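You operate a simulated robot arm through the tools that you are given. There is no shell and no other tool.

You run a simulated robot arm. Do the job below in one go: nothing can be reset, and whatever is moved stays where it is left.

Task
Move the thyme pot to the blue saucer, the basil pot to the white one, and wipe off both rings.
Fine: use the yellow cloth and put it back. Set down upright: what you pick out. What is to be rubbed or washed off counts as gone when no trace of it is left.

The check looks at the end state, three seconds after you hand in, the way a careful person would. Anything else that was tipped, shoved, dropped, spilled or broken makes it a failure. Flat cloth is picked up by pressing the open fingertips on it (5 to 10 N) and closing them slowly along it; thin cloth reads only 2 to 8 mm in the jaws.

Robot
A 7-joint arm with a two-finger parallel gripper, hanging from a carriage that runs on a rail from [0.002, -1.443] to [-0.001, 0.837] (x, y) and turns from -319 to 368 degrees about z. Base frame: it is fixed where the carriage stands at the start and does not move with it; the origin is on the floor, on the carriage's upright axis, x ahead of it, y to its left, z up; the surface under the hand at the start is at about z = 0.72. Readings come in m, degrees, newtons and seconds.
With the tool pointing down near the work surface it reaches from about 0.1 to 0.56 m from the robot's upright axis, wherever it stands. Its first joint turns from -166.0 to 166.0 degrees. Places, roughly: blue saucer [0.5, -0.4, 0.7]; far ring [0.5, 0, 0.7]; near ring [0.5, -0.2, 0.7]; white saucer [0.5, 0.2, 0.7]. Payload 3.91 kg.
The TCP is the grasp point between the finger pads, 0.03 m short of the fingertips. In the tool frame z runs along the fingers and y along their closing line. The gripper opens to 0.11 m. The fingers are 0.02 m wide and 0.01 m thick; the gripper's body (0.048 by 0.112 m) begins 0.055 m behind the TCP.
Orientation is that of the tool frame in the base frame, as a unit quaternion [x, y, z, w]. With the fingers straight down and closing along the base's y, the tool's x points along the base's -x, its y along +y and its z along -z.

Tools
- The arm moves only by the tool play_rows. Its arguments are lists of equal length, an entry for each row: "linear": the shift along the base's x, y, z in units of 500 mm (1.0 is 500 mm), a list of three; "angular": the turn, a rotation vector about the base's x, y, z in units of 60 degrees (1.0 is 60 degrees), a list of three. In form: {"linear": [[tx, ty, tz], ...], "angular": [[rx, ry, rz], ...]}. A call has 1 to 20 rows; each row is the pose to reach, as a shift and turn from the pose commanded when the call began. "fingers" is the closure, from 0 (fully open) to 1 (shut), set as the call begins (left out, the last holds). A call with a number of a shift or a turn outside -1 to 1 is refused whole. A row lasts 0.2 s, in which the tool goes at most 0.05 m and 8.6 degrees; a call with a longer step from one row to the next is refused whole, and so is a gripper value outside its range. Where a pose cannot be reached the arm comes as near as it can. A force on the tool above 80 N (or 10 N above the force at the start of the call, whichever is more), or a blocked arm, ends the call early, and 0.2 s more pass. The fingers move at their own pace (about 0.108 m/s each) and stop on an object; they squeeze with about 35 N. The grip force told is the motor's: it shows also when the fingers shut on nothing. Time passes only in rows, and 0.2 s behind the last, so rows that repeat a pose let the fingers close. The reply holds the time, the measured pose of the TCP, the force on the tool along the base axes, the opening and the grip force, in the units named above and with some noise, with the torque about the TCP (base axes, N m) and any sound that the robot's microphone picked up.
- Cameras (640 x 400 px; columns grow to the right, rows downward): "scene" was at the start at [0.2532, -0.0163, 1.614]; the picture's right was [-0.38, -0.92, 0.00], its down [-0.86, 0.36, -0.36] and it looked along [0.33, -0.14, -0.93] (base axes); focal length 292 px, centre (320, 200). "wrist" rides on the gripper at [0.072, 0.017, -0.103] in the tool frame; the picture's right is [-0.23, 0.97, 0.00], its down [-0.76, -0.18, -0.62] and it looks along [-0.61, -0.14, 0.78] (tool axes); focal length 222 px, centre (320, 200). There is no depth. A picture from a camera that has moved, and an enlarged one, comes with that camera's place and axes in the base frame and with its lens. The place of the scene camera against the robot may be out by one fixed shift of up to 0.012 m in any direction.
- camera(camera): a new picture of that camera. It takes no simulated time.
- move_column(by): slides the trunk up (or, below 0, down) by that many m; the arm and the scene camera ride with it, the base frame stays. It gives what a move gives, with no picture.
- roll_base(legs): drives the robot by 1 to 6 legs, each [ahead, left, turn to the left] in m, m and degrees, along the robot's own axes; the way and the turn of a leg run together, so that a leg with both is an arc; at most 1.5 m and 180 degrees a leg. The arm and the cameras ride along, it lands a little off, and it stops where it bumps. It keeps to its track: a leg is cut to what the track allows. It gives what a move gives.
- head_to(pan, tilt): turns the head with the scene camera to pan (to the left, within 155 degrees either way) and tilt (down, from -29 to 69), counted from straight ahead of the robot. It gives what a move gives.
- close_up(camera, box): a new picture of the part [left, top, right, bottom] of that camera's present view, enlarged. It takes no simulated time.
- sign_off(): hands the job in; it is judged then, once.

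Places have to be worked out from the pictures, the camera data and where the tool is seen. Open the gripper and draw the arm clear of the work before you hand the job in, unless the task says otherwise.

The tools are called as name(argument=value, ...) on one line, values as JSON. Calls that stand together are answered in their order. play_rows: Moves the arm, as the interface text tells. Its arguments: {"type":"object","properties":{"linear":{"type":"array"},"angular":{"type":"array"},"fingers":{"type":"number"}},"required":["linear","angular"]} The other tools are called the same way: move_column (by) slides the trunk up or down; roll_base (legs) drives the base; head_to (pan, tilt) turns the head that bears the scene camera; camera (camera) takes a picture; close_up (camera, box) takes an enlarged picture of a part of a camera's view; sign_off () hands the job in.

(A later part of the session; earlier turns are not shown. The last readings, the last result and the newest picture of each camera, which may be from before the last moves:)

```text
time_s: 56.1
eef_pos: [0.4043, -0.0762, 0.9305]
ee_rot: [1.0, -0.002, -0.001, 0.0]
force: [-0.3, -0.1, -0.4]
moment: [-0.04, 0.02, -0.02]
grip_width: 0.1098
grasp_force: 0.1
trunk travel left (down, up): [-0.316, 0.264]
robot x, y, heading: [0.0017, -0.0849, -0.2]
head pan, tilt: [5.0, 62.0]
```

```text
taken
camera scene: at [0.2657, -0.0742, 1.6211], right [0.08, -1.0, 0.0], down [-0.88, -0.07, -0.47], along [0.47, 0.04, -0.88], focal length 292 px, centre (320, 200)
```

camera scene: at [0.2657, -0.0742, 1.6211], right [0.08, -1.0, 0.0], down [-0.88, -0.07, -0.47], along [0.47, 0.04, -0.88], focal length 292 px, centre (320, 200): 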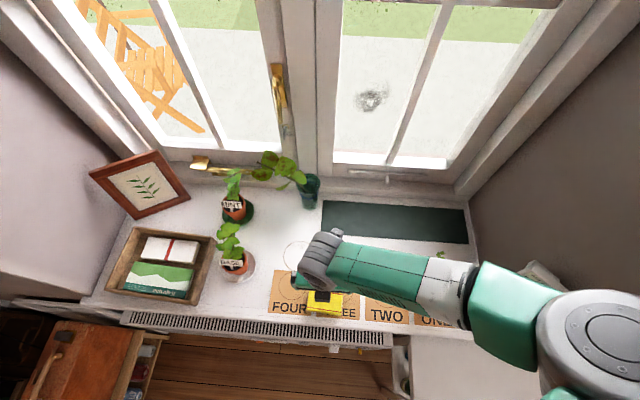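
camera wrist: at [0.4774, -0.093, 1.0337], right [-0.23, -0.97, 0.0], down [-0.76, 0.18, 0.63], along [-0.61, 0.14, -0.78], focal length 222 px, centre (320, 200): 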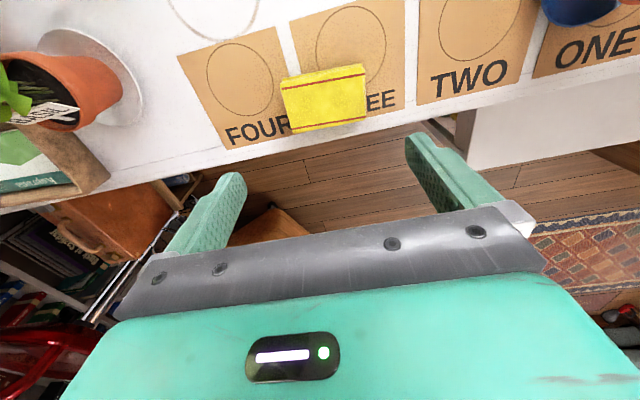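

close_up(camera="wrist", box=[240, 40, 400, 140])

close_up(camera="scene", box=[260, 260, 380, 335])

```text
4.00 times, centred on (320, 90) of wrist
camera zoom: at [0.4774, -0.093, 1.0337], right [-0.23, -0.97, 0.0], down [-0.76, 0.18, 0.63], along [-0.61, 0.14, -0.78], focal length 888 px, centre (320, 640)
```

zoom: 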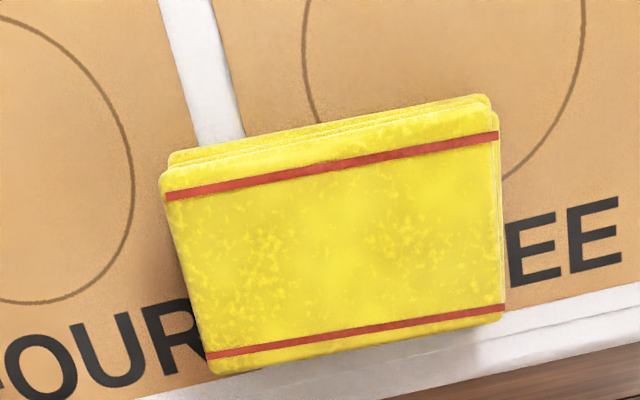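

```text
5.33 times, centred on (320, 298) of scene
camera zoom: at [0.2657, -0.0742, 1.6211], right [0.08, -1.0, 0.0], down [-0.88, -0.07, -0.47], along [0.47, 0.04, -0.88], focal length 1558 px, centre (320, -320)
```

zoom: 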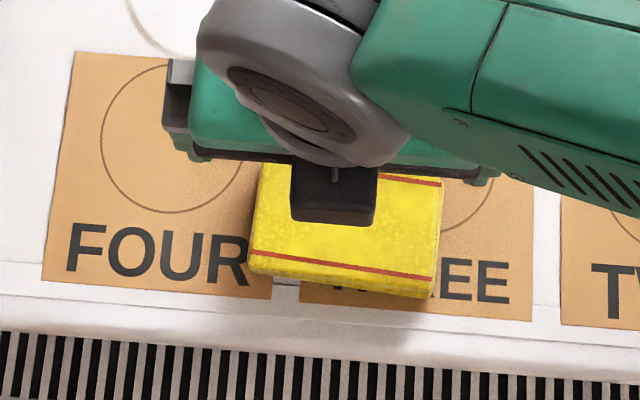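

The cloth centre comes out at about (0.400, -0.083) from both cameras, roughly 0.10 (y) × 0.07 (x), turned about -4 degrees; I'll remember that for putting it back. Next I'll move over its centre with fingers half open and go down to just above it.

play_rows(linear=[[-0.008, -0.014, -0.05], [-0.008, -0.014, -0.1], [-0.008, -0.014, -0.16], [-0.008, -0.014, -0.22], [-0.008, -0.014, -0.26], [-0.008, -0.014, -0.26]], angular=[[0, 0, 0], [0, 0, 0], [0, 0, 0], [0, 0, 0], [0, 0, 0], [0, 0, 0]], fingers=0.45)

camera(camera="wrist")

camera(camera="scene")

```text
time_s: 57.5
eef_pos: [0.4003, -0.0805, 0.8021]
ee_rot: [1.0, 0.0, -0.002, 0.001]
force: [0.0, -0.1, 0.1]
moment: [0.0, -0.02, -0.04]
grip_width: 0.0606
grasp_force: 0.0
trunk travel left (down, up): [-0.316, 0.264]
robot x, y, heading: [-0.0004, -0.0819, -0.2]
head pan, tilt: [5.0, 62.0]
```

```text
taken
camera wrist: at [0.4735, -0.098, 0.9045], right [-0.23, -0.97, 0.0], down [-0.76, 0.18, 0.62], along [-0.61, 0.14, -0.78], focal length 222 px, centre (320, 200)
```

wrist: 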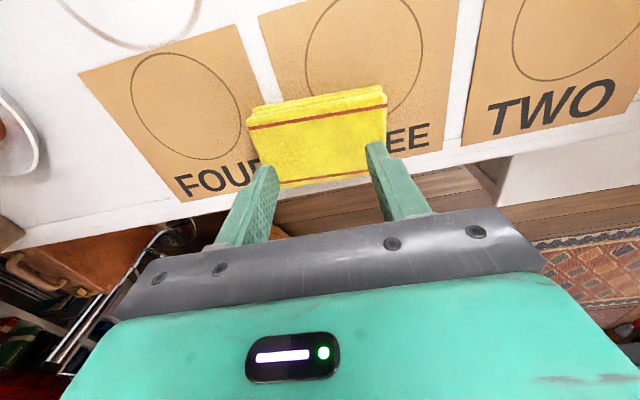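

```text
taken
camera scene: at [0.2657, -0.0742, 1.6211], right [0.08, -1.0, 0.0], down [-0.88, -0.07, -0.47], along [0.47, 0.04, -0.88], focal length 292 px, centre (320, 200)
```

scene: 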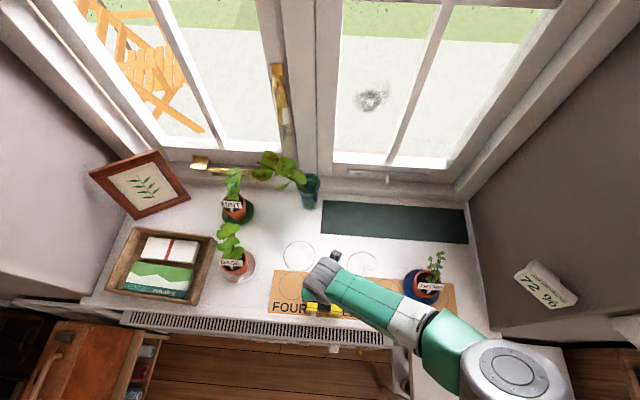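

Before going lower, I want to check how close the arm link is passing over the thyme plant.

close_up(camera="scene", box=[280, 220, 500, 357])

close_up(camera="wrist", box=[220, 70, 420, 195])

```text
2.91 times, centred on (390, 288) of scene
camera zoom: at [0.2657, -0.0742, 1.6211], right [0.08, -1.0, 0.0], down [-0.88, -0.07, -0.47], along [0.47, 0.04, -0.88], focal length 850 px, centre (116, -58)
```

zoom: 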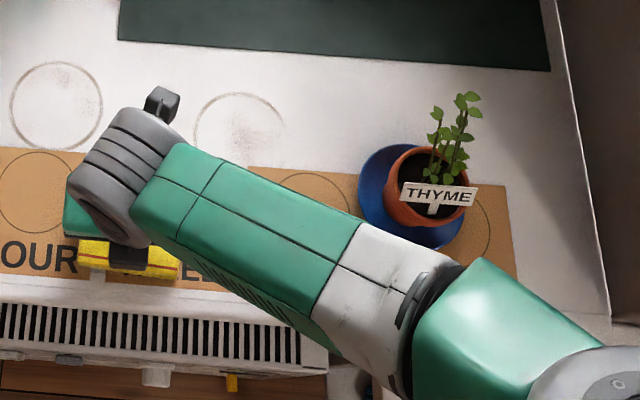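

```text
3.20 times, centred on (320, 132) of wrist
camera zoom: at [0.4735, -0.098, 0.9045], right [-0.23, -0.97, 0.0], down [-0.76, 0.18, 0.62], along [-0.61, 0.14, -0.78], focal length 711 px, centre (320, 416)
```

zoom: 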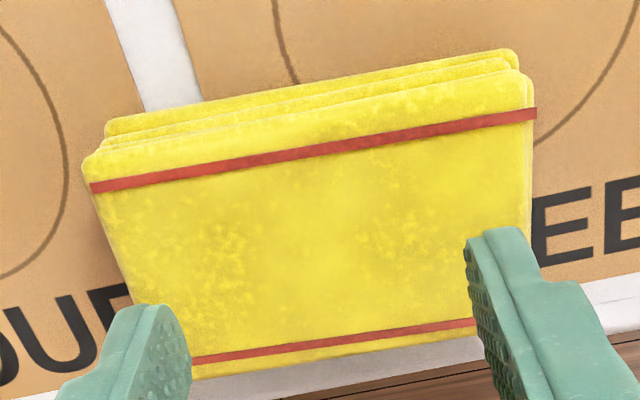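

The forearm passes well in front of the thyme, so it's safe here. I'll probe down onto the cloth in small steps to find its top surface.

play_rows(linear=[[0, -0.004, -0.02], [0, -0.004, -0.036], [0, -0.004, -0.036]], angular=[[0, 0, 0], [0, 0, 0], [0, 0, 0]])

play_rows(linear=[[0, 0, -0.008], [0, 0, -0.008]], angular=[[0, 0, 0], [0, 0, 0]])

```text
time_s: 58.3
eef_pos: [0.4011, -0.0839, 0.7831]
ee_rot: [1.0, -0.002, -0.002, 0.001]
force: [0.2, -0.3, -0.4]
moment: [0.0, -0.01, -0.01]
grip_width: 0.0605
grasp_force: 0.0
trunk travel left (down, up): [-0.316, 0.264]
robot x, y, heading: [-0.0021, -0.0849, -0.8]
head pan, tilt: [5.0, 62.0]
```

```text
time_s: 58.9
eef_pos: [0.4016, -0.0836, 0.781]
ee_rot: [1.0, -0.002, -0.001, 0.001]
force: [-8.9, -0.8, 33.9]
moment: [0.32, 0.29, 0.05]
grip_width: 0.0603
grasp_force: 0.0
trunk travel left (down, up): [-0.316, 0.264]
robot x, y, heading: [0.0011, -0.0837, -0.5]
head pan, tilt: [5.0, 62.0]
```

Contact with 34 N at TCP z ≈ 0.781 puts the cloth top at about z = 0.752, so it's a stack roughly 3 cm thick. I'll look at how it responds to the pressure before backing off.

close_up(camera="wrist", box=[220, 70, 420, 195])

play_rows(linear=[[0, 0, 0.006], [0, 0, 0.006]], angular=[[0, 0, 0], [0, 0, 0]])

close_up(camera="wrist", box=[220, 70, 420, 195])

```text
3.20 times, centred on (320, 132) of wrist
camera zoom: at [0.4741, -0.1006, 0.8842], right [-0.23, -0.97, 0.0], down [-0.76, 0.18, 0.62], along [-0.61, 0.14, -0.78], focal length 711 px, centre (320, 416)
```

zoom: 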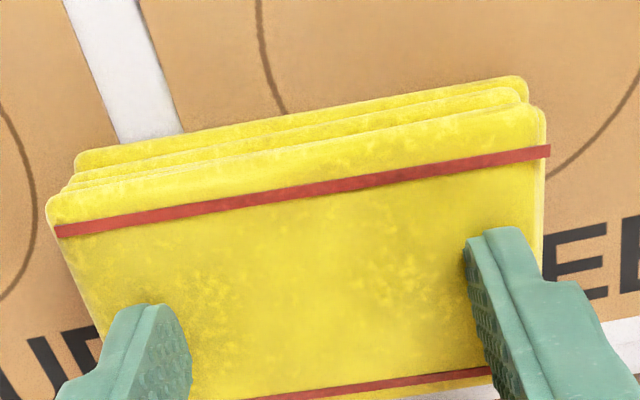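

```text
time_s: 59.5
eef_pos: [0.4015, -0.0839, 0.7828]
ee_rot: [1.0, 0.0, -0.001, 0.001]
force: [0.2, -0.6, 1.0]
moment: [0.03, 0.03, 0.01]
grip_width: 0.0605
grasp_force: 0.1
trunk travel left (down, up): [-0.316, 0.264]
robot x, y, heading: [0.0024, -0.0806, -0.2]
head pan, tilt: [5.0, 62.0]
```

```text
3.20 times, centred on (320, 132) of wrist
camera zoom: at [0.4733, -0.1007, 0.8855], right [-0.23, -0.97, 0.0], down [-0.76, 0.18, 0.63], along [-0.61, 0.14, -0.78], focal length 711 px, centre (320, 416)
```

zoom: 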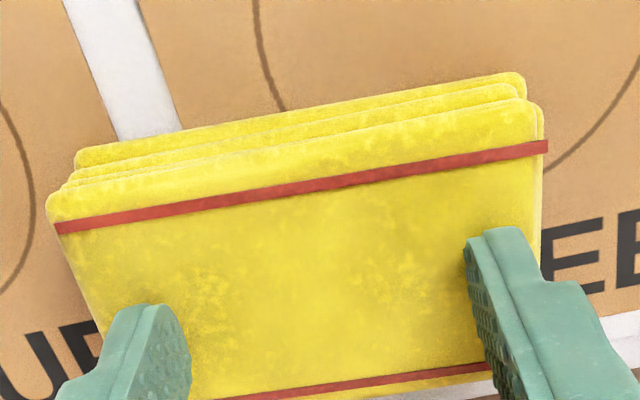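

No visible deformation, so the cloth behaves as a firm folded stack and I'll grip it across its 7 cm side. I'll raise and yaw the hand by about -94 degrees, which lines the jaws up with the cloth's short side and also unwinds the arm.

play_rows(linear=[[0, 0, 0.06], [0, 0, 0.12], [0, 0, 0.18], [0, 0, 0.2], [0, 0, 0.2], [0, 0, 0.2], [0, 0, 0.2], [0, 0, 0.2], [0, 0, 0.2]], angular=[[0, 0, 0], [0, 0, -0.1], [0, 0, -0.24], [0, 0, -0.38], [0, 0, -0.52], [0, 0, -0.66], [0, 0, -0.8], [0, 0, -0.94], [0, 0, -0.94]], fingers=0)

play_rows(linear=[[0, 0, 0], [0, 0, 0], [0, 0, 0], [0, 0, 0], [0, 0, 0], [0, 0, 0]], angular=[[0, 0, -0.14], [0, 0, -0.28], [0, 0, -0.42], [0, 0, -0.56], [0, 0, -0.625], [0, 0, -0.625]])

camera(camera="scene")

camera(camera="wrist")

```text
time_s: 61.5
eef_pos: [0.4016, -0.0847, 0.8826]
ee_rot: [0.88, -0.475, -0.002, 0.0]
force: [0.6, -0.3, 0.4]
moment: [0.02, -0.02, -0.04]
grip_width: 0.1101
grasp_force: 0.1
trunk travel left (down, up): [-0.316, 0.264]
robot x, y, heading: [-0.0024, -0.0845, -0.6]
head pan, tilt: [5.0, 62.0]
```

```text
time_s: 62.9
eef_pos: [0.4006, -0.084, 0.8822]
ee_rot: [-0.681, 0.732, 0.001, 0.001]
force: [0.2, -0.7, 0.8]
moment: [0.01, -0.01, 0.02]
grip_width: 0.1098
grasp_force: 0.1
trunk travel left (down, up): [-0.316, 0.264]
robot x, y, heading: [0.0008, -0.084, -0.1]
head pan, tilt: [5.0, 62.0]
```

```text
taken
camera scene: at [0.2657, -0.0742, 1.6211], right [0.08, -1.0, 0.0], down [-0.88, -0.07, -0.47], along [0.47, 0.04, -0.88], focal length 292 px, centre (320, 200)
```

scene: 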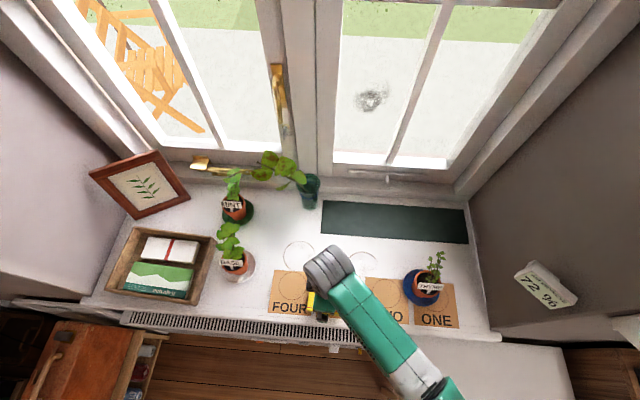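

```text
taken
camera wrist: at [0.3785, -0.1554, 0.9857], right [-0.95, 0.3, 0.0], down [0.23, 0.75, 0.62], along [0.18, 0.6, -0.78], focal length 222 px, centre (320, 200)
```

wrist: 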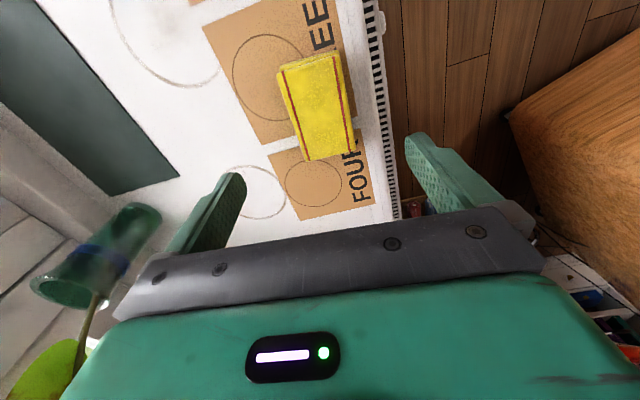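

Yaw is now -94 degrees. I'll zoom to verify the jaws line up with the cloth.

close_up(camera="wrist", box=[200, 30, 440, 180])

close_up(camera="scene", box=[260, 240, 420, 340])

```text
2.67 times, centred on (320, 105) of wrist
camera zoom: at [0.3785, -0.1554, 0.9857], right [-0.95, 0.3, 0.0], down [0.23, 0.75, 0.62], along [0.18, 0.6, -0.78], focal length 592 px, centre (320, 453)
```

zoom: 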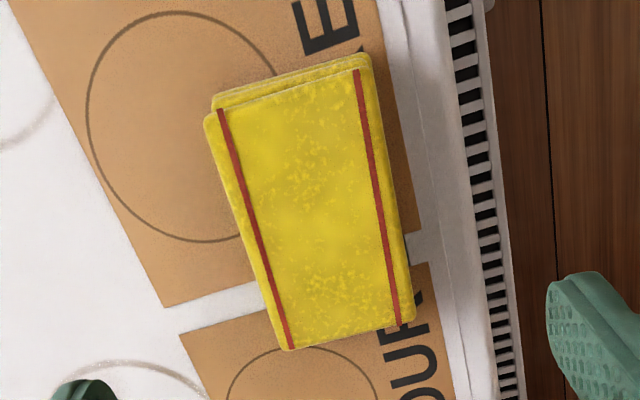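

```text
4.00 times, centred on (340, 290) of scene
camera zoom: at [0.2657, -0.0742, 1.6211], right [0.08, -1.0, 0.0], down [-0.88, -0.07, -0.47], along [0.47, 0.04, -0.88], focal length 1169 px, centre (240, -160)
```

zoom: 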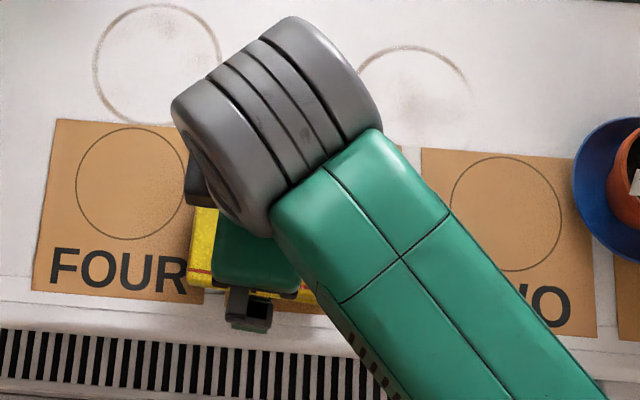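

The cloth top centre is (0.400, -0.086) with its x extent about 0.372–0.428. I'll set a 9 cm opening, centre on it, descend to just above, and check that the fingers straddle it.

play_rows(linear=[[0, -0.004, -0.05], [0, -0.004, -0.1], [0, -0.004, -0.15], [0, -0.004, -0.17], [0, -0.004, -0.17]], angular=[[0, 0, 0], [0, 0, 0], [0, 0, 0], [0, 0, 0], [0, 0, 0]], fingers=0.16)

camera(camera="wrist")

close_up(camera="scene", box=[260, 240, 420, 340])

```text
time_s: 64.1
eef_pos: [0.401, -0.0846, 0.7988]
ee_rot: [-0.682, 0.731, 0.001, 0.0]
force: [-0.1, 0.2, -0.2]
moment: [0.01, -0.03, 0.01]
grip_width: 0.0924
grasp_force: 0.0
trunk travel left (down, up): [-0.316, 0.264]
robot x, y, heading: [0.0032, -0.0842, -0.4]
head pan, tilt: [5.0, 62.0]
```

```text
taken
camera wrist: at [0.3796, -0.1559, 0.9017], right [-0.96, 0.3, 0.0], down [0.23, 0.75, 0.63], along [0.18, 0.6, -0.78], focal length 222 px, centre (320, 200)
```

wrist: 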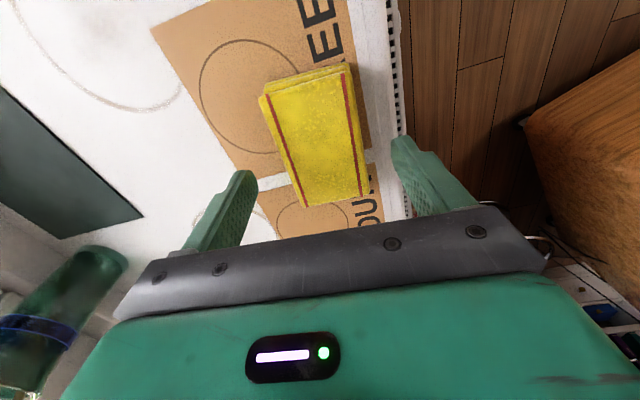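

```text
4.00 times, centred on (340, 290) of scene
camera zoom: at [0.2657, -0.0742, 1.6211], right [0.08, -1.0, 0.0], down [-0.88, -0.07, -0.47], along [0.47, 0.04, -0.88], focal length 1169 px, centre (240, -160)
```

zoom: 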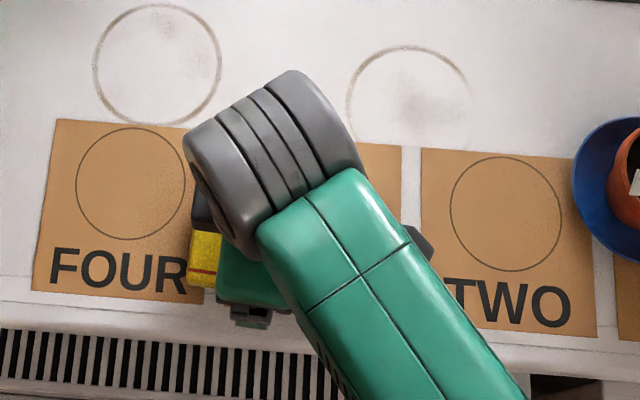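

The tool axis pierces the cloth's top centre within about 2 mm. I'll descend alongside it to TCP z ≈ 0.760, with the tips about 1 cm above the sill.

play_rows(linear=[[0, 0, -0.025], [0, 0, -0.05], [0, 0, -0.07], [0, 0, -0.078], [0, 0, -0.078]], angular=[[0, 0, 0], [0, 0, 0], [0, 0, 0], [0, 0, 0], [0, 0, 0]])

camera(camera="wrist")

close_up(camera="wrist", box=[200, 30, 440, 180])

```text
time_s: 65.3
eef_pos: [0.4015, -0.0845, 0.7584]
ee_rot: [-0.682, 0.731, 0.002, 0.0]
force: [0.8, 0.2, -0.6]
moment: [0.02, -0.01, -0.02]
grip_width: 0.0924
grasp_force: 0.0
trunk travel left (down, up): [-0.316, 0.264]
robot x, y, heading: [-0.0004, -0.081, -0.8]
head pan, tilt: [5.0, 62.0]
```

```text
taken
camera wrist: at [0.3801, -0.157, 0.8613], right [-0.96, 0.3, 0.0], down [0.23, 0.75, 0.63], along [0.18, 0.6, -0.78], focal length 222 px, centre (320, 200)
```

wrist: 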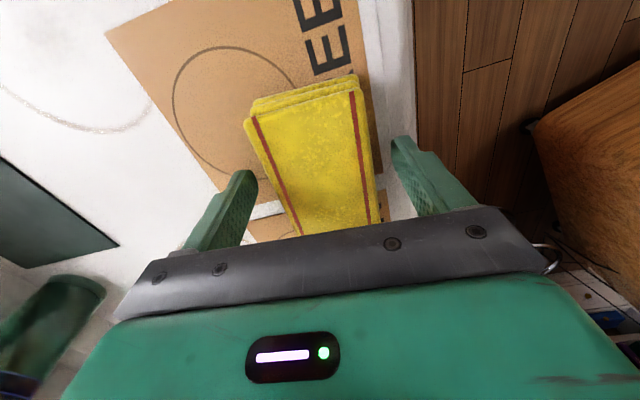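

```text
2.67 times, centred on (320, 105) of wrist
camera zoom: at [0.3801, -0.157, 0.8613], right [-0.96, 0.3, 0.0], down [0.23, 0.75, 0.63], along [0.18, 0.6, -0.78], focal length 592 px, centre (320, 453)
```

zoom: 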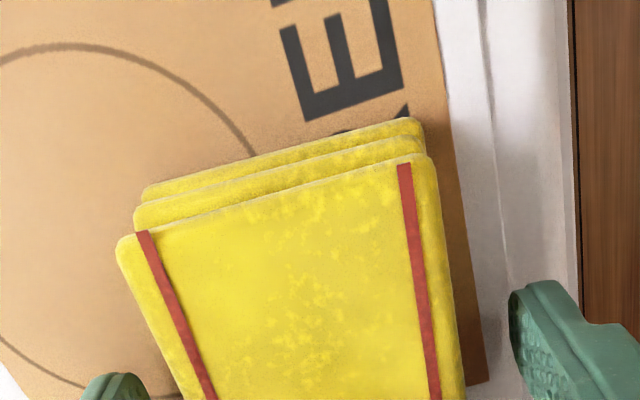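

The fingers flank the cloth without contact. I'll close them gently in two stages to see how it responds.

play_rows(linear=[[0, 0, 0], [0, 0, 0]], angular=[[0, 0, 0], [0, 0, 0]], fingers=0.33)

play_rows(linear=[[0, 0, 0], [0, 0, 0]], angular=[[0, 0, 0], [0, 0, 0]], fingers=0.45)

close_up(camera="wrist", box=[180, 40, 460, 215])

```text
time_s: 65.9
eef_pos: [0.4019, -0.0858, 0.7578]
ee_rot: [-0.682, 0.731, 0.002, 0.0]
force: [0.0, -0.2, -1.1]
moment: [0.01, -0.01, -0.01]
grip_width: 0.0736
grasp_force: 0.0
trunk travel left (down, up): [-0.316, 0.264]
robot x, y, heading: [-0.0004, -0.0827, -0.3]
head pan, tilt: [5.0, 62.0]
```

```text
time_s: 66.5
eef_pos: [0.4017, -0.0856, 0.7581]
ee_rot: [-0.682, 0.731, 0.003, 0.001]
force: [-0.4, 0.2, 1.4]
moment: [0.0, -0.01, 0.04]
grip_width: 0.0615
grasp_force: 1.2
trunk travel left (down, up): [-0.316, 0.264]
robot x, y, heading: [-0.0017, -0.0813, -0.2]
head pan, tilt: [5.0, 62.0]
```

```text
2.29 times, centred on (320, 128) of wrist
camera zoom: at [0.38, -0.1571, 0.8614], right [-0.96, 0.3, 0.0], down [0.23, 0.75, 0.62], along [0.18, 0.6, -0.78], focal length 508 px, centre (320, 366)
```

zoom: 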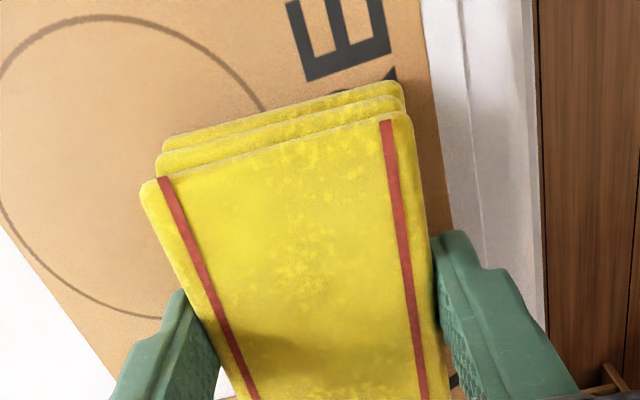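

The jaws have met the cloth at about 61 mm. I'll close firmly.

play_rows(linear=[[0, 0, 0], [0, 0, 0], [0, 0, 0]], angular=[[0, 0, 0], [0, 0, 0], [0, 0, 0]], fingers=0.6)

close_up(camera="wrist", box=[180, 40, 460, 215])

```text
time_s: 67.3
eef_pos: [0.4022, -0.0865, 0.7588]
ee_rot: [-0.682, 0.731, 0.002, 0.0]
force: [-0.6, -0.7, 1.8]
moment: [-0.01, -0.04, 0.04]
grip_width: 0.0605
grasp_force: 34.2
trunk travel left (down, up): [-0.316, 0.264]
robot x, y, heading: [-0.0009, -0.0817, -0.5]
head pan, tilt: [5.0, 62.0]
```

```text
2.29 times, centred on (320, 128) of wrist
camera zoom: at [0.38, -0.1571, 0.8614], right [-0.96, 0.3, 0.0], down [0.23, 0.75, 0.62], along [0.18, 0.6, -0.78], focal length 508 px, centre (320, 366)
```

zoom: 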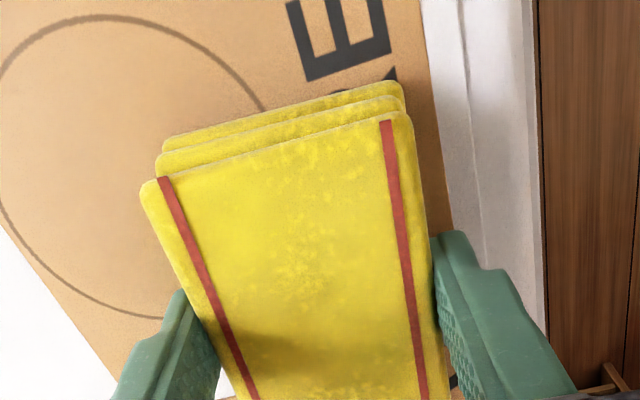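

The cloth is held firmly as a stiff pad (60.5 mm, 34 N), with a grip pose of (0.402, -0.086, 0.758) to return to. I'll lift and check that it comes up whole and level.

play_rows(linear=[[0, 0, 0.02], [0, 0, 0.05], [0, 0, 0.08], [0, 0, 0.12], [0, 0, 0.12]], angular=[[0, 0, 0], [0, 0, 0], [0, 0, 0], [0, 0, 0], [0, 0, 0]])

camera(camera="wrist")

camera(camera="scene")

```text
time_s: 68.5
eef_pos: [0.4005, -0.0853, 0.819]
ee_rot: [-0.682, 0.731, 0.002, 0.001]
force: [0.0, 0.4, 0.0]
moment: [-0.01, 0.0, 0.0]
grip_width: 0.0606
grasp_force: 35.4
trunk travel left (down, up): [-0.316, 0.264]
robot x, y, heading: [-0.0025, -0.084, -0.3]
head pan, tilt: [5.0, 62.0]
```

```text
taken
camera wrist: at [0.3796, -0.157, 0.9228], right [-0.96, 0.3, 0.0], down [0.23, 0.75, 0.62], along [0.18, 0.6, -0.78], focal length 222 px, centre (320, 200)
```

wrist: 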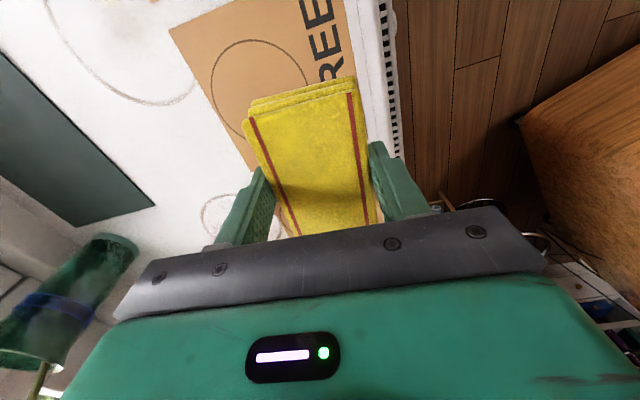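

```text
taken
camera scene: at [0.2657, -0.0742, 1.6211], right [0.08, -1.0, 0.0], down [-0.88, -0.07, -0.47], along [0.47, 0.04, -0.88], focal length 292 px, centre (320, 200)
```

scene: 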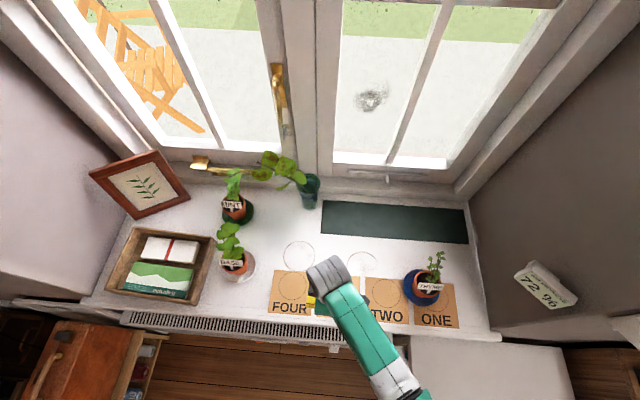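

The cloth lifted as one firm pad. I'll turn it -86 degrees so its 10 cm length runs along x; then short sweeps along y at x ≈ 0.54 cover a ring without rubbing on the cards, and the arm goes back to its natural pose.

play_rows(linear=[[0, 0, 0.03], [0, 0, 0.06], [0, 0, 0.08], [0, 0, 0.08], [0, 0, 0.08], [0, 0, 0.08], [0, 0, 0.08]], angular=[[0, 0, -0.12], [0, 0, -0.24], [0, 0, -0.36], [0, 0, -0.48], [0, 0, -0.6], [0, 0, -0.715], [0, 0, -0.715]])

play_rows(linear=[[0, 0, 0], [0, 0, 0], [0, 0, 0], [0, 0, 0], [0, 0, 0], [0, 0, 0], [0, 0, 0]], angular=[[0, 0, -0.12], [0, 0, -0.24], [0, 0, -0.36], [0, 0, -0.48], [0, 0, -0.6], [0, 0, -0.715], [0, 0, -0.715]])

camera(camera="scene")

camera(camera="wrist")

```text
time_s: 70.1
eef_pos: [0.4016, -0.0867, 0.8574]
ee_rot: [-0.367, 0.93, 0.001, 0.002]
force: [-0.1, 0.6, -0.2]
moment: [0.0, 0.03, 0.03]
grip_width: 0.0609
grasp_force: 34.5
trunk travel left (down, up): [-0.316, 0.264]
robot x, y, heading: [-0.0017, -0.0816, -0.4]
head pan, tilt: [5.0, 62.0]
```

```text
time_s: 71.7
eef_pos: [0.4006, -0.0871, 0.8577]
ee_rot: [-0.001, 1.0, 0.002, 0.0]
force: [-0.1, 0.4, -0.3]
moment: [-0.01, 0.01, -0.01]
grip_width: 0.0609
grasp_force: 34.8
trunk travel left (down, up): [-0.316, 0.264]
robot x, y, heading: [-0.0022, -0.0804, -0.5]
head pan, tilt: [5.0, 62.0]
```

```text
taken
camera scene: at [0.2657, -0.0742, 1.6211], right [0.08, -1.0, 0.0], down [-0.88, -0.07, -0.47], along [0.47, 0.04, -0.88], focal length 292 px, centre (320, 200)
```

scene: 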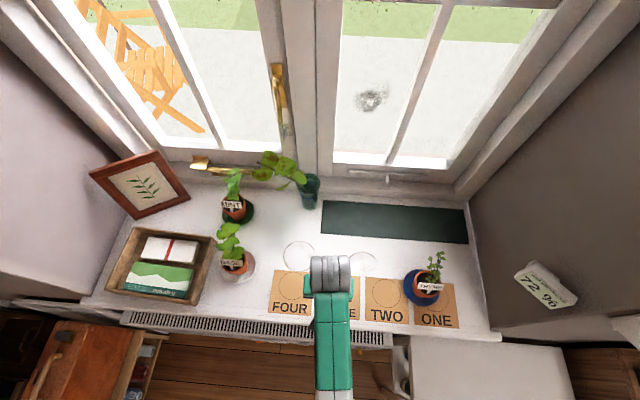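

```text
taken
camera wrist: at [0.3276, -0.0701, 0.9613], right [0.23, 0.97, 0.0], down [0.76, -0.18, 0.62], along [0.61, -0.14, -0.78], focal length 222 px, centre (320, 200)
```

wrist: 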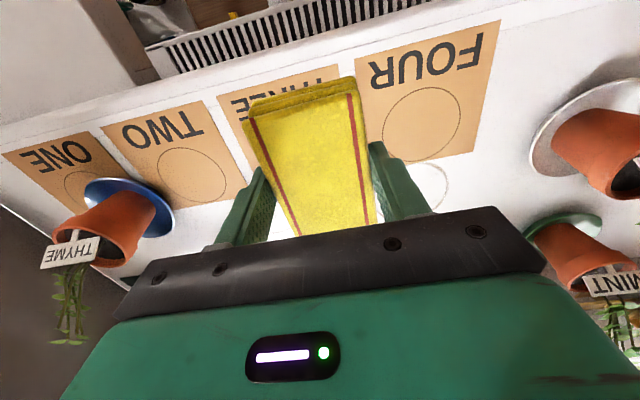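

The arm is straight again and the pad's length runs along x, spanning roughly TCP-0.042 to TCP+0.052. I'll carry it above the near (thyme) ring at x = 0.533.

play_rows(linear=[[0.04, -0.03, 0], [0.09, -0.07, 0], [0.14, -0.11, 0], [0.19, -0.15, 0], [0.24, -0.19, -0.03], [0.265, -0.212, -0.08], [0.265, -0.212, -0.12], [0.265, -0.212, -0.12]], angular=[[0, 0, 0], [0, 0, 0], [0, 0, 0], [0, 0, 0], [0, 0, 0], [0, 0, 0], [0, 0, 0], [0, 0, 0]])

camera(camera="scene")

camera(camera="wrist")

```text
time_s: 73.5
eef_pos: [0.5333, -0.1931, 0.7999]
ee_rot: [-0.002, 1.0, 0.002, 0.003]
force: [-0.4, -0.5, -0.3]
moment: [-0.01, -0.02, 0.03]
grip_width: 0.061
grasp_force: 35.2
trunk travel left (down, up): [-0.316, 0.264]
robot x, y, heading: [-0.0034, -0.0807, -0.1]
head pan, tilt: [5.0, 62.0]
```

```text
taken
camera scene: at [0.2657, -0.0742, 1.6211], right [0.08, -1.0, 0.0], down [-0.88, -0.07, -0.47], along [0.47, 0.04, -0.88], focal length 292 px, centre (320, 200)
```

scene: 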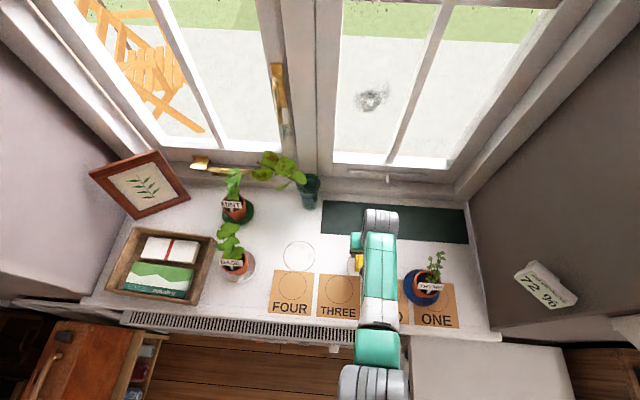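

```text
taken
camera wrist: at [0.4604, -0.1764, 0.9023], right [0.22, 0.97, 0.0], down [0.76, -0.18, 0.62], along [0.61, -0.14, -0.78], focal length 222 px, centre (320, 200)
```

wrist: 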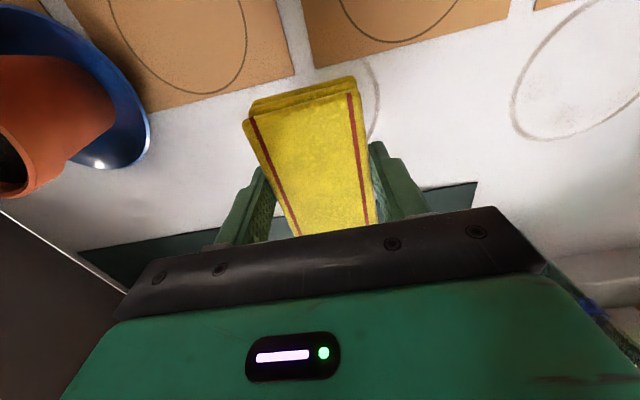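

I'll zoom in to see the pad's near end relative to the card edges and the ring.

close_up(camera="wrist", box=[200, 30, 440, 180])

```text
2.67 times, centred on (320, 105) of wrist
camera zoom: at [0.4604, -0.1764, 0.9023], right [0.22, 0.97, 0.0], down [0.76, -0.18, 0.62], along [0.61, -0.14, -0.78], focal length 592 px, centre (320, 453)
```

zoom: 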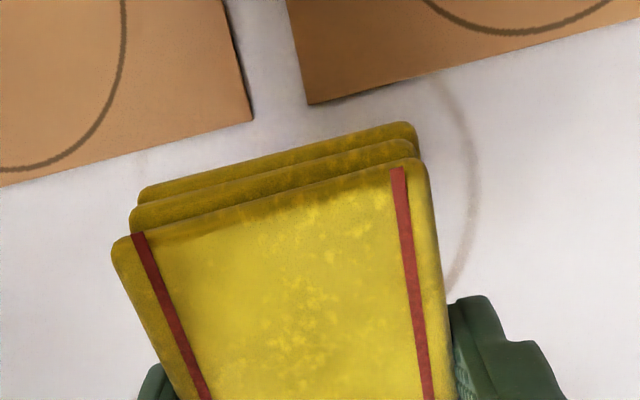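

The near ring fits a circle at (0.517, -0.193), r ≈ 0.051; the card edges are at x ≈ 0.4855 and the pad's near end at x ≈ 0.487, so at TCP x = 0.533 the pad just clears the cards. I'll lower it to light contact.

play_rows(linear=[[0.002, 0, -0.03], [0.002, 0, -0.06], [0.002, 0, -0.076], [0.002, 0, -0.076]], angular=[[0, 0, 0], [0, 0, 0], [0, 0, 0], [0, 0, 0]])

play_rows(linear=[[0, 0, -0.005], [0, 0, -0.005]], angular=[[0, 0, 0], [0, 0, 0]])

```text
time_s: 74.5
eef_pos: [0.5336, -0.1912, 0.761]
ee_rot: [-0.002, 1.0, 0.001, 0.002]
force: [-0.1, 0.6, -0.7]
moment: [0.03, -0.01, 0.01]
grip_width: 0.0607
grasp_force: 34.8
trunk travel left (down, up): [-0.316, 0.264]
robot x, y, heading: [0.0015, -0.0806, -0.2]
head pan, tilt: [5.0, 62.0]
```

```text
time_s: 75.1
eef_pos: [0.5339, -0.1932, 0.7583]
ee_rot: [-0.002, 1.0, 0.001, 0.001]
force: [-0.7, -1.1, 0.0]
moment: [-0.02, -0.01, -0.02]
grip_width: 0.0607
grasp_force: 34.8
trunk travel left (down, up): [-0.316, 0.264]
robot x, y, heading: [-0.0038, -0.0848, -0.2]
head pan, tilt: [5.0, 62.0]
```

No contact yet at z ≈ 0.759, so I'll step down 1 mm at a time.

play_rows(linear=[[0, 0, -0.002], [0, 0, -0.002]], angular=[[0, 0, 0], [0, 0, 0]])

play_rows(linear=[[0, 0, -0.002], [0, 0, -0.002]], angular=[[0, 0, 0], [0, 0, 0]])

```text
time_s: 75.7
eef_pos: [0.5337, -0.192, 0.7562]
ee_rot: [-0.002, 1.0, 0.001, 0.001]
force: [-0.1, -0.2, 0.1]
moment: [-0.01, 0.01, -0.02]
grip_width: 0.0609
grasp_force: 35.0
trunk travel left (down, up): [-0.316, 0.264]
robot x, y, heading: [0.001, -0.0838, -0.4]
head pan, tilt: [5.0, 62.0]
```

```text
time_s: 76.3
eef_pos: [0.5338, -0.1915, 0.7559]
ee_rot: [-0.002, 1.0, 0.001, 0.002]
force: [-7.8, 0.8, 20.9]
moment: [-0.1, 0.31, 0.04]
grip_width: 0.0609
grasp_force: 34.9
trunk travel left (down, up): [-0.316, 0.264]
robot x, y, heading: [0.0021, -0.0825, -0.6]
head pan, tilt: [5.0, 62.0]
```

Contact at 21 N. I'll ease off slightly to about 10 N and sweep once along y across the ring, watching the force.

play_rows(linear=[[0, 0, 0.001], [0, 0, 0.001]], angular=[[0, 0, 0], [0, 0, 0]])

play_rows(linear=[[0, 0.02, 0], [0, 0.04, 0], [0, 0.06, 0], [0, 0.07, 0], [0, 0.07, 0]], angular=[[0, 0, 0], [0, 0, 0], [0, 0, 0], [0, 0, 0], [0, 0, 0]])

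camera(camera="wrist")

close_up(camera="scene", box=[300, 200, 460, 300])

```text
time_s: 76.9
eef_pos: [0.5341, -0.1923, 0.7565]
ee_rot: [-0.002, 1.0, 0.001, 0.002]
force: [-5.1, -0.5, 19.2]
moment: [-0.12, 0.11, 0.04]
grip_width: 0.0607
grasp_force: 34.8
trunk travel left (down, up): [-0.316, 0.264]
robot x, y, heading: [0.0013, -0.0838, -0.4]
head pan, tilt: [5.0, 62.0]
```

```text
time_s: 78.1
eef_pos: [0.5333, -0.1577, 0.7555]
ee_rot: [-0.001, 1.0, 0.001, 0.002]
force: [2.1, -2.1, 4.3]
moment: [-0.16, -0.13, -0.07]
grip_width: 0.0609
grasp_force: 34.6
trunk travel left (down, up): [-0.316, 0.264]
robot x, y, heading: [-0.0023, -0.0822, -0.6]
head pan, tilt: [5.0, 62.0]
```

```text
taken
camera wrist: at [0.4613, -0.1408, 0.8597], right [0.22, 0.97, 0.0], down [0.76, -0.18, 0.62], along [0.61, -0.14, -0.78], focal length 222 px, centre (320, 200)
```

wrist: 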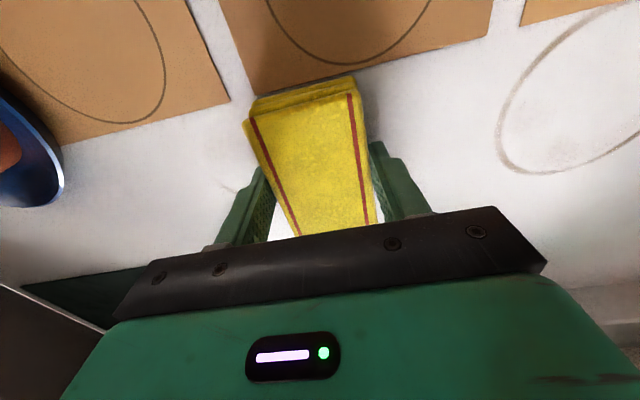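

```text
4.00 times, centred on (380, 250) of scene
camera zoom: at [0.2661, -0.0744, 1.6211], right [0.08, -1.0, 0.0], down [-0.88, -0.07, -0.47], along [0.47, 0.04, -0.88], focal length 1169 px, centre (80, 0)
```

zoom: 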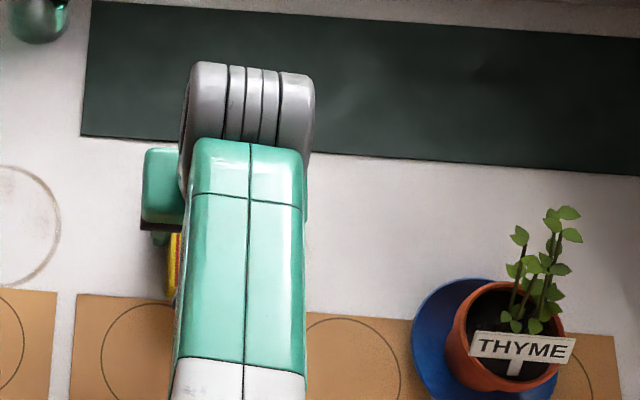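

The stain under the starting area is already disappearing. I'll make full back-and-forth sweeps across the ring with a touch more pressure.

play_rows(linear=[[0, -0.02, -0.001], [0, -0.045, -0.001], [0, -0.07, -0.001], [0, -0.095, -0.001], [0, -0.12, -0.001], [0, -0.145, -0.001], [0.003, -0.12, -0.001], [0.003, -0.095, -0.001], [0.003, -0.07, -0.001], [0.003, -0.045, -0.001], [0.003, -0.02, -0.001], [0.003, 0, -0.001], [0.006, -0.025, -0.001], [0.006, -0.05, -0.001], [0.006, -0.075, -0.001], [0.006, -0.1, -0.001], [0.006, -0.125, -0.001], [0.006, -0.145, -0.001], [0.006, -0.145, -0.001]], angular=[[0, 0, 0], [0, 0, 0], [0, 0, 0], [0, 0, 0], [0, 0, 0], [0, 0, 0], [0, 0, 0], [0, 0, 0], [0, 0, 0], [0, 0, 0], [0, 0, 0], [0, 0, 0], [0, 0, 0], [0, 0, 0], [0, 0, 0], [0, 0, 0], [0, 0, 0], [0, 0, 0], [0, 0, 0]])

camera(camera="wrist")

close_up(camera="scene", box=[300, 200, 460, 300])

```text
time_s: 82.1
eef_pos: [0.5358, -0.2313, 0.7557]
ee_rot: [-0.001, 1.0, 0.0, 0.002]
force: [0.6, -0.7, 2.0]
moment: [0.0, -0.18, -0.01]
grip_width: 0.0606
grasp_force: 35.1
trunk travel left (down, up): [-0.316, 0.264]
robot x, y, heading: [-0.0016, -0.0814, -0.1]
head pan, tilt: [5.0, 62.0]
```

```text
taken
camera wrist: at [0.4635, -0.2142, 0.8596], right [0.22, 0.97, 0.0], down [0.76, -0.18, 0.63], along [0.61, -0.14, -0.78], focal length 222 px, centre (320, 200)
```

wrist: 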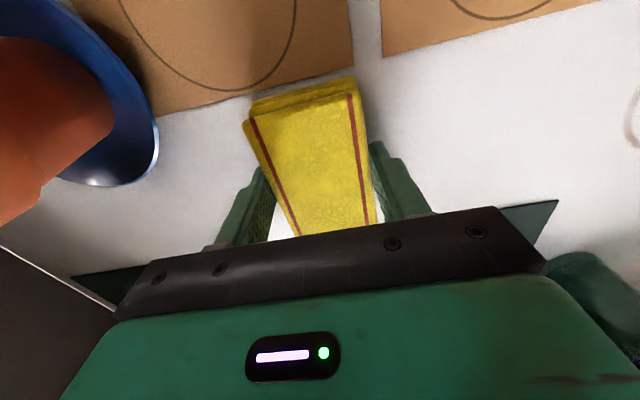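

```text
4.00 times, centred on (380, 250) of scene
camera zoom: at [0.2659, -0.0745, 1.621], right [0.08, -1.0, 0.0], down [-0.88, -0.07, -0.47], along [0.47, 0.04, -0.88], focal length 1169 px, centre (80, 0)
```

zoom: 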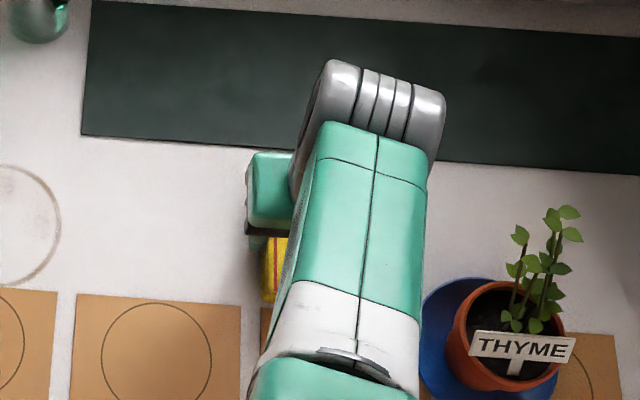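

The visible part near the pad looks clean. I'll lift the pad, swing it toward the middle, and check the near ring area unobstructed.

play_rows(linear=[[0, 0, 0.03], [0, 0, 0.07], [-0.02, 0.06, 0.11], [-0.05, 0.14, 0.14], [-0.08, 0.22, 0.14], [-0.1, 0.3, 0.14], [-0.1, 0.36, 0.14], [-0.1, 0.36, 0.14]], angular=[[0, 0, 0], [0, 0, 0], [0, 0, 0], [0, 0, 0], [0, 0, 0], [0, 0, 0], [0, 0, 0], [0, 0, 0]])

camera(camera="wrist")

close_up(camera="scene", box=[330, 230, 430, 293])

close_up(camera="scene", box=[260, 200, 460, 325])

```text
time_s: 83.9
eef_pos: [0.5646, -0.0447, 0.7727]
ee_rot: [-0.001, 1.0, 0.001, 0.001]
force: [-0.3, 0.3, 0.5]
moment: [-0.01, -0.02, 0.0]
grip_width: 0.0611
grasp_force: 34.2
out of reach, approached as far as the arm can: row 1, 2, 3, 4, 5, 6, 7, 8
trunk travel left (down, up): [-0.316, 0.264]
robot x, y, heading: [0.0008, -0.0846, -0.8]
head pan, tilt: [5.0, 62.0]
```

```text
taken
camera wrist: at [0.4914, -0.0298, 0.8765], right [0.22, 0.97, 0.0], down [0.76, -0.18, 0.62], along [0.61, -0.14, -0.78], focal length 222 px, centre (320, 200)
```

wrist: 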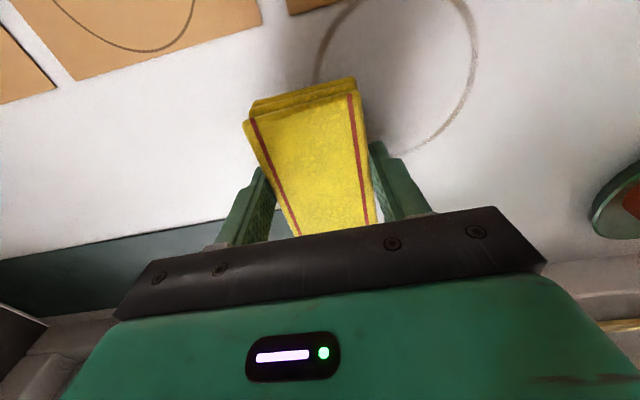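

```text
6.35 times, centred on (380, 262) of scene
camera zoom: at [0.2657, -0.0741, 1.6211], right [0.08, -1.0, 0.0], down [-0.88, -0.07, -0.47], along [0.47, 0.04, -0.88], focal length 1855 px, centre (-61, -190)
```

zoom: 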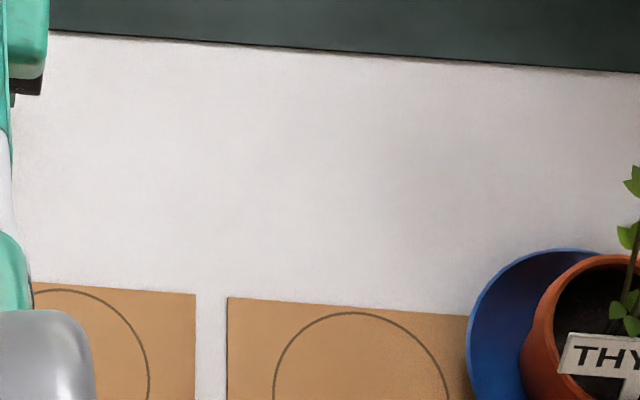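

```text
3.20 times, centred on (360, 262) of scene
camera zoom: at [0.2657, -0.0741, 1.6211], right [0.08, -1.0, 0.0], down [-0.88, -0.07, -0.47], along [0.47, 0.04, -0.88], focal length 935 px, centre (192, 0)
```

zoom: 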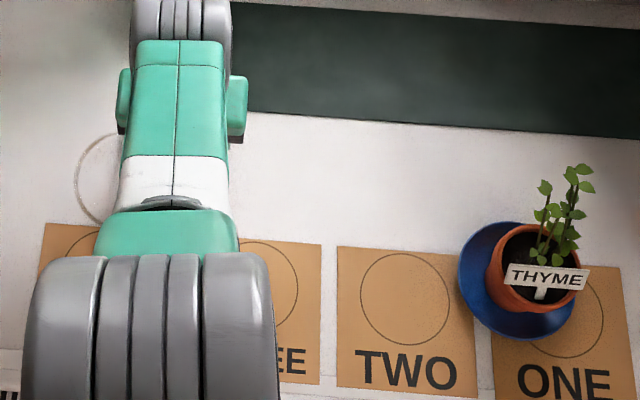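

The arm reported it could not follow that lift (it sits near full stretch) and ended at (0.565, -0.045, 0.773). The near ring area is fully clean and nothing was touched, so I'll look at the whole scene before freeing the arm.

camera(camera="scene")

close_up(camera="wrist", box=[200, 0, 520, 200])

```text
taken
camera scene: at [0.2657, -0.0741, 1.6211], right [0.08, -1.0, 0.0], down [-0.88, -0.07, -0.47], along [0.47, 0.04, -0.88], focal length 292 px, centre (320, 200)
```

scene: 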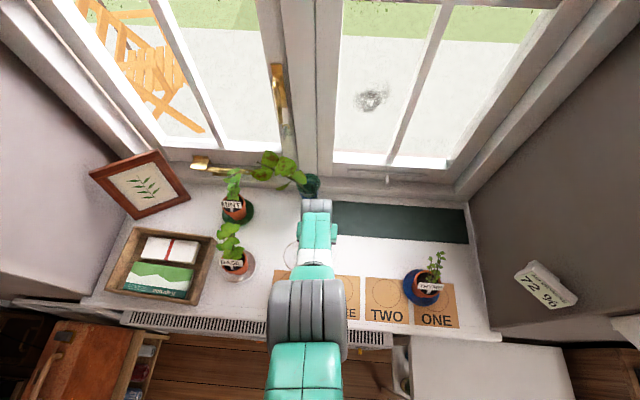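

```text
2.00 times, centred on (360, 100) of wrist
camera zoom: at [0.4914, -0.0298, 0.8765], right [0.22, 0.97, 0.0], down [0.76, -0.18, 0.62], along [0.61, -0.14, -0.78], focal length 444 px, centre (240, 400)
```

zoom: 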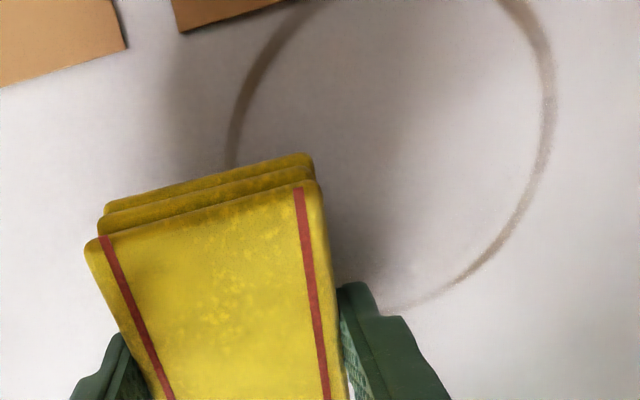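

The pots, saucers and cards are all undisturbed. The elbow has folded up, so I'll try a small lift to see how the arm responds from here.

play_rows(linear=[[-0.01, 0, 0.01], [-0.02, 0, 0.03], [-0.03, 0, 0.05], [-0.03, 0, 0.05]], angular=[[0, 0, 0], [0, 0, 0], [0, 0, 0], [0, 0, 0]])

```text
time_s: 84.9
eef_pos: [0.5677, -0.0457, 0.7762]
ee_rot: [-0.002, 1.0, 0.001, 0.001]
force: [0.1, 0.1, 0.1]
moment: [0.0, 0.02, -0.01]
grip_width: 0.0608
grasp_force: 34.8
out of reach, approached as far as the arm can: row 1, 2, 3, 4
trunk travel left (down, up): [-0.316, 0.264]
robot x, y, heading: [0.0039, -0.0825, -0.4]
head pan, tilt: [5.0, 62.0]
```

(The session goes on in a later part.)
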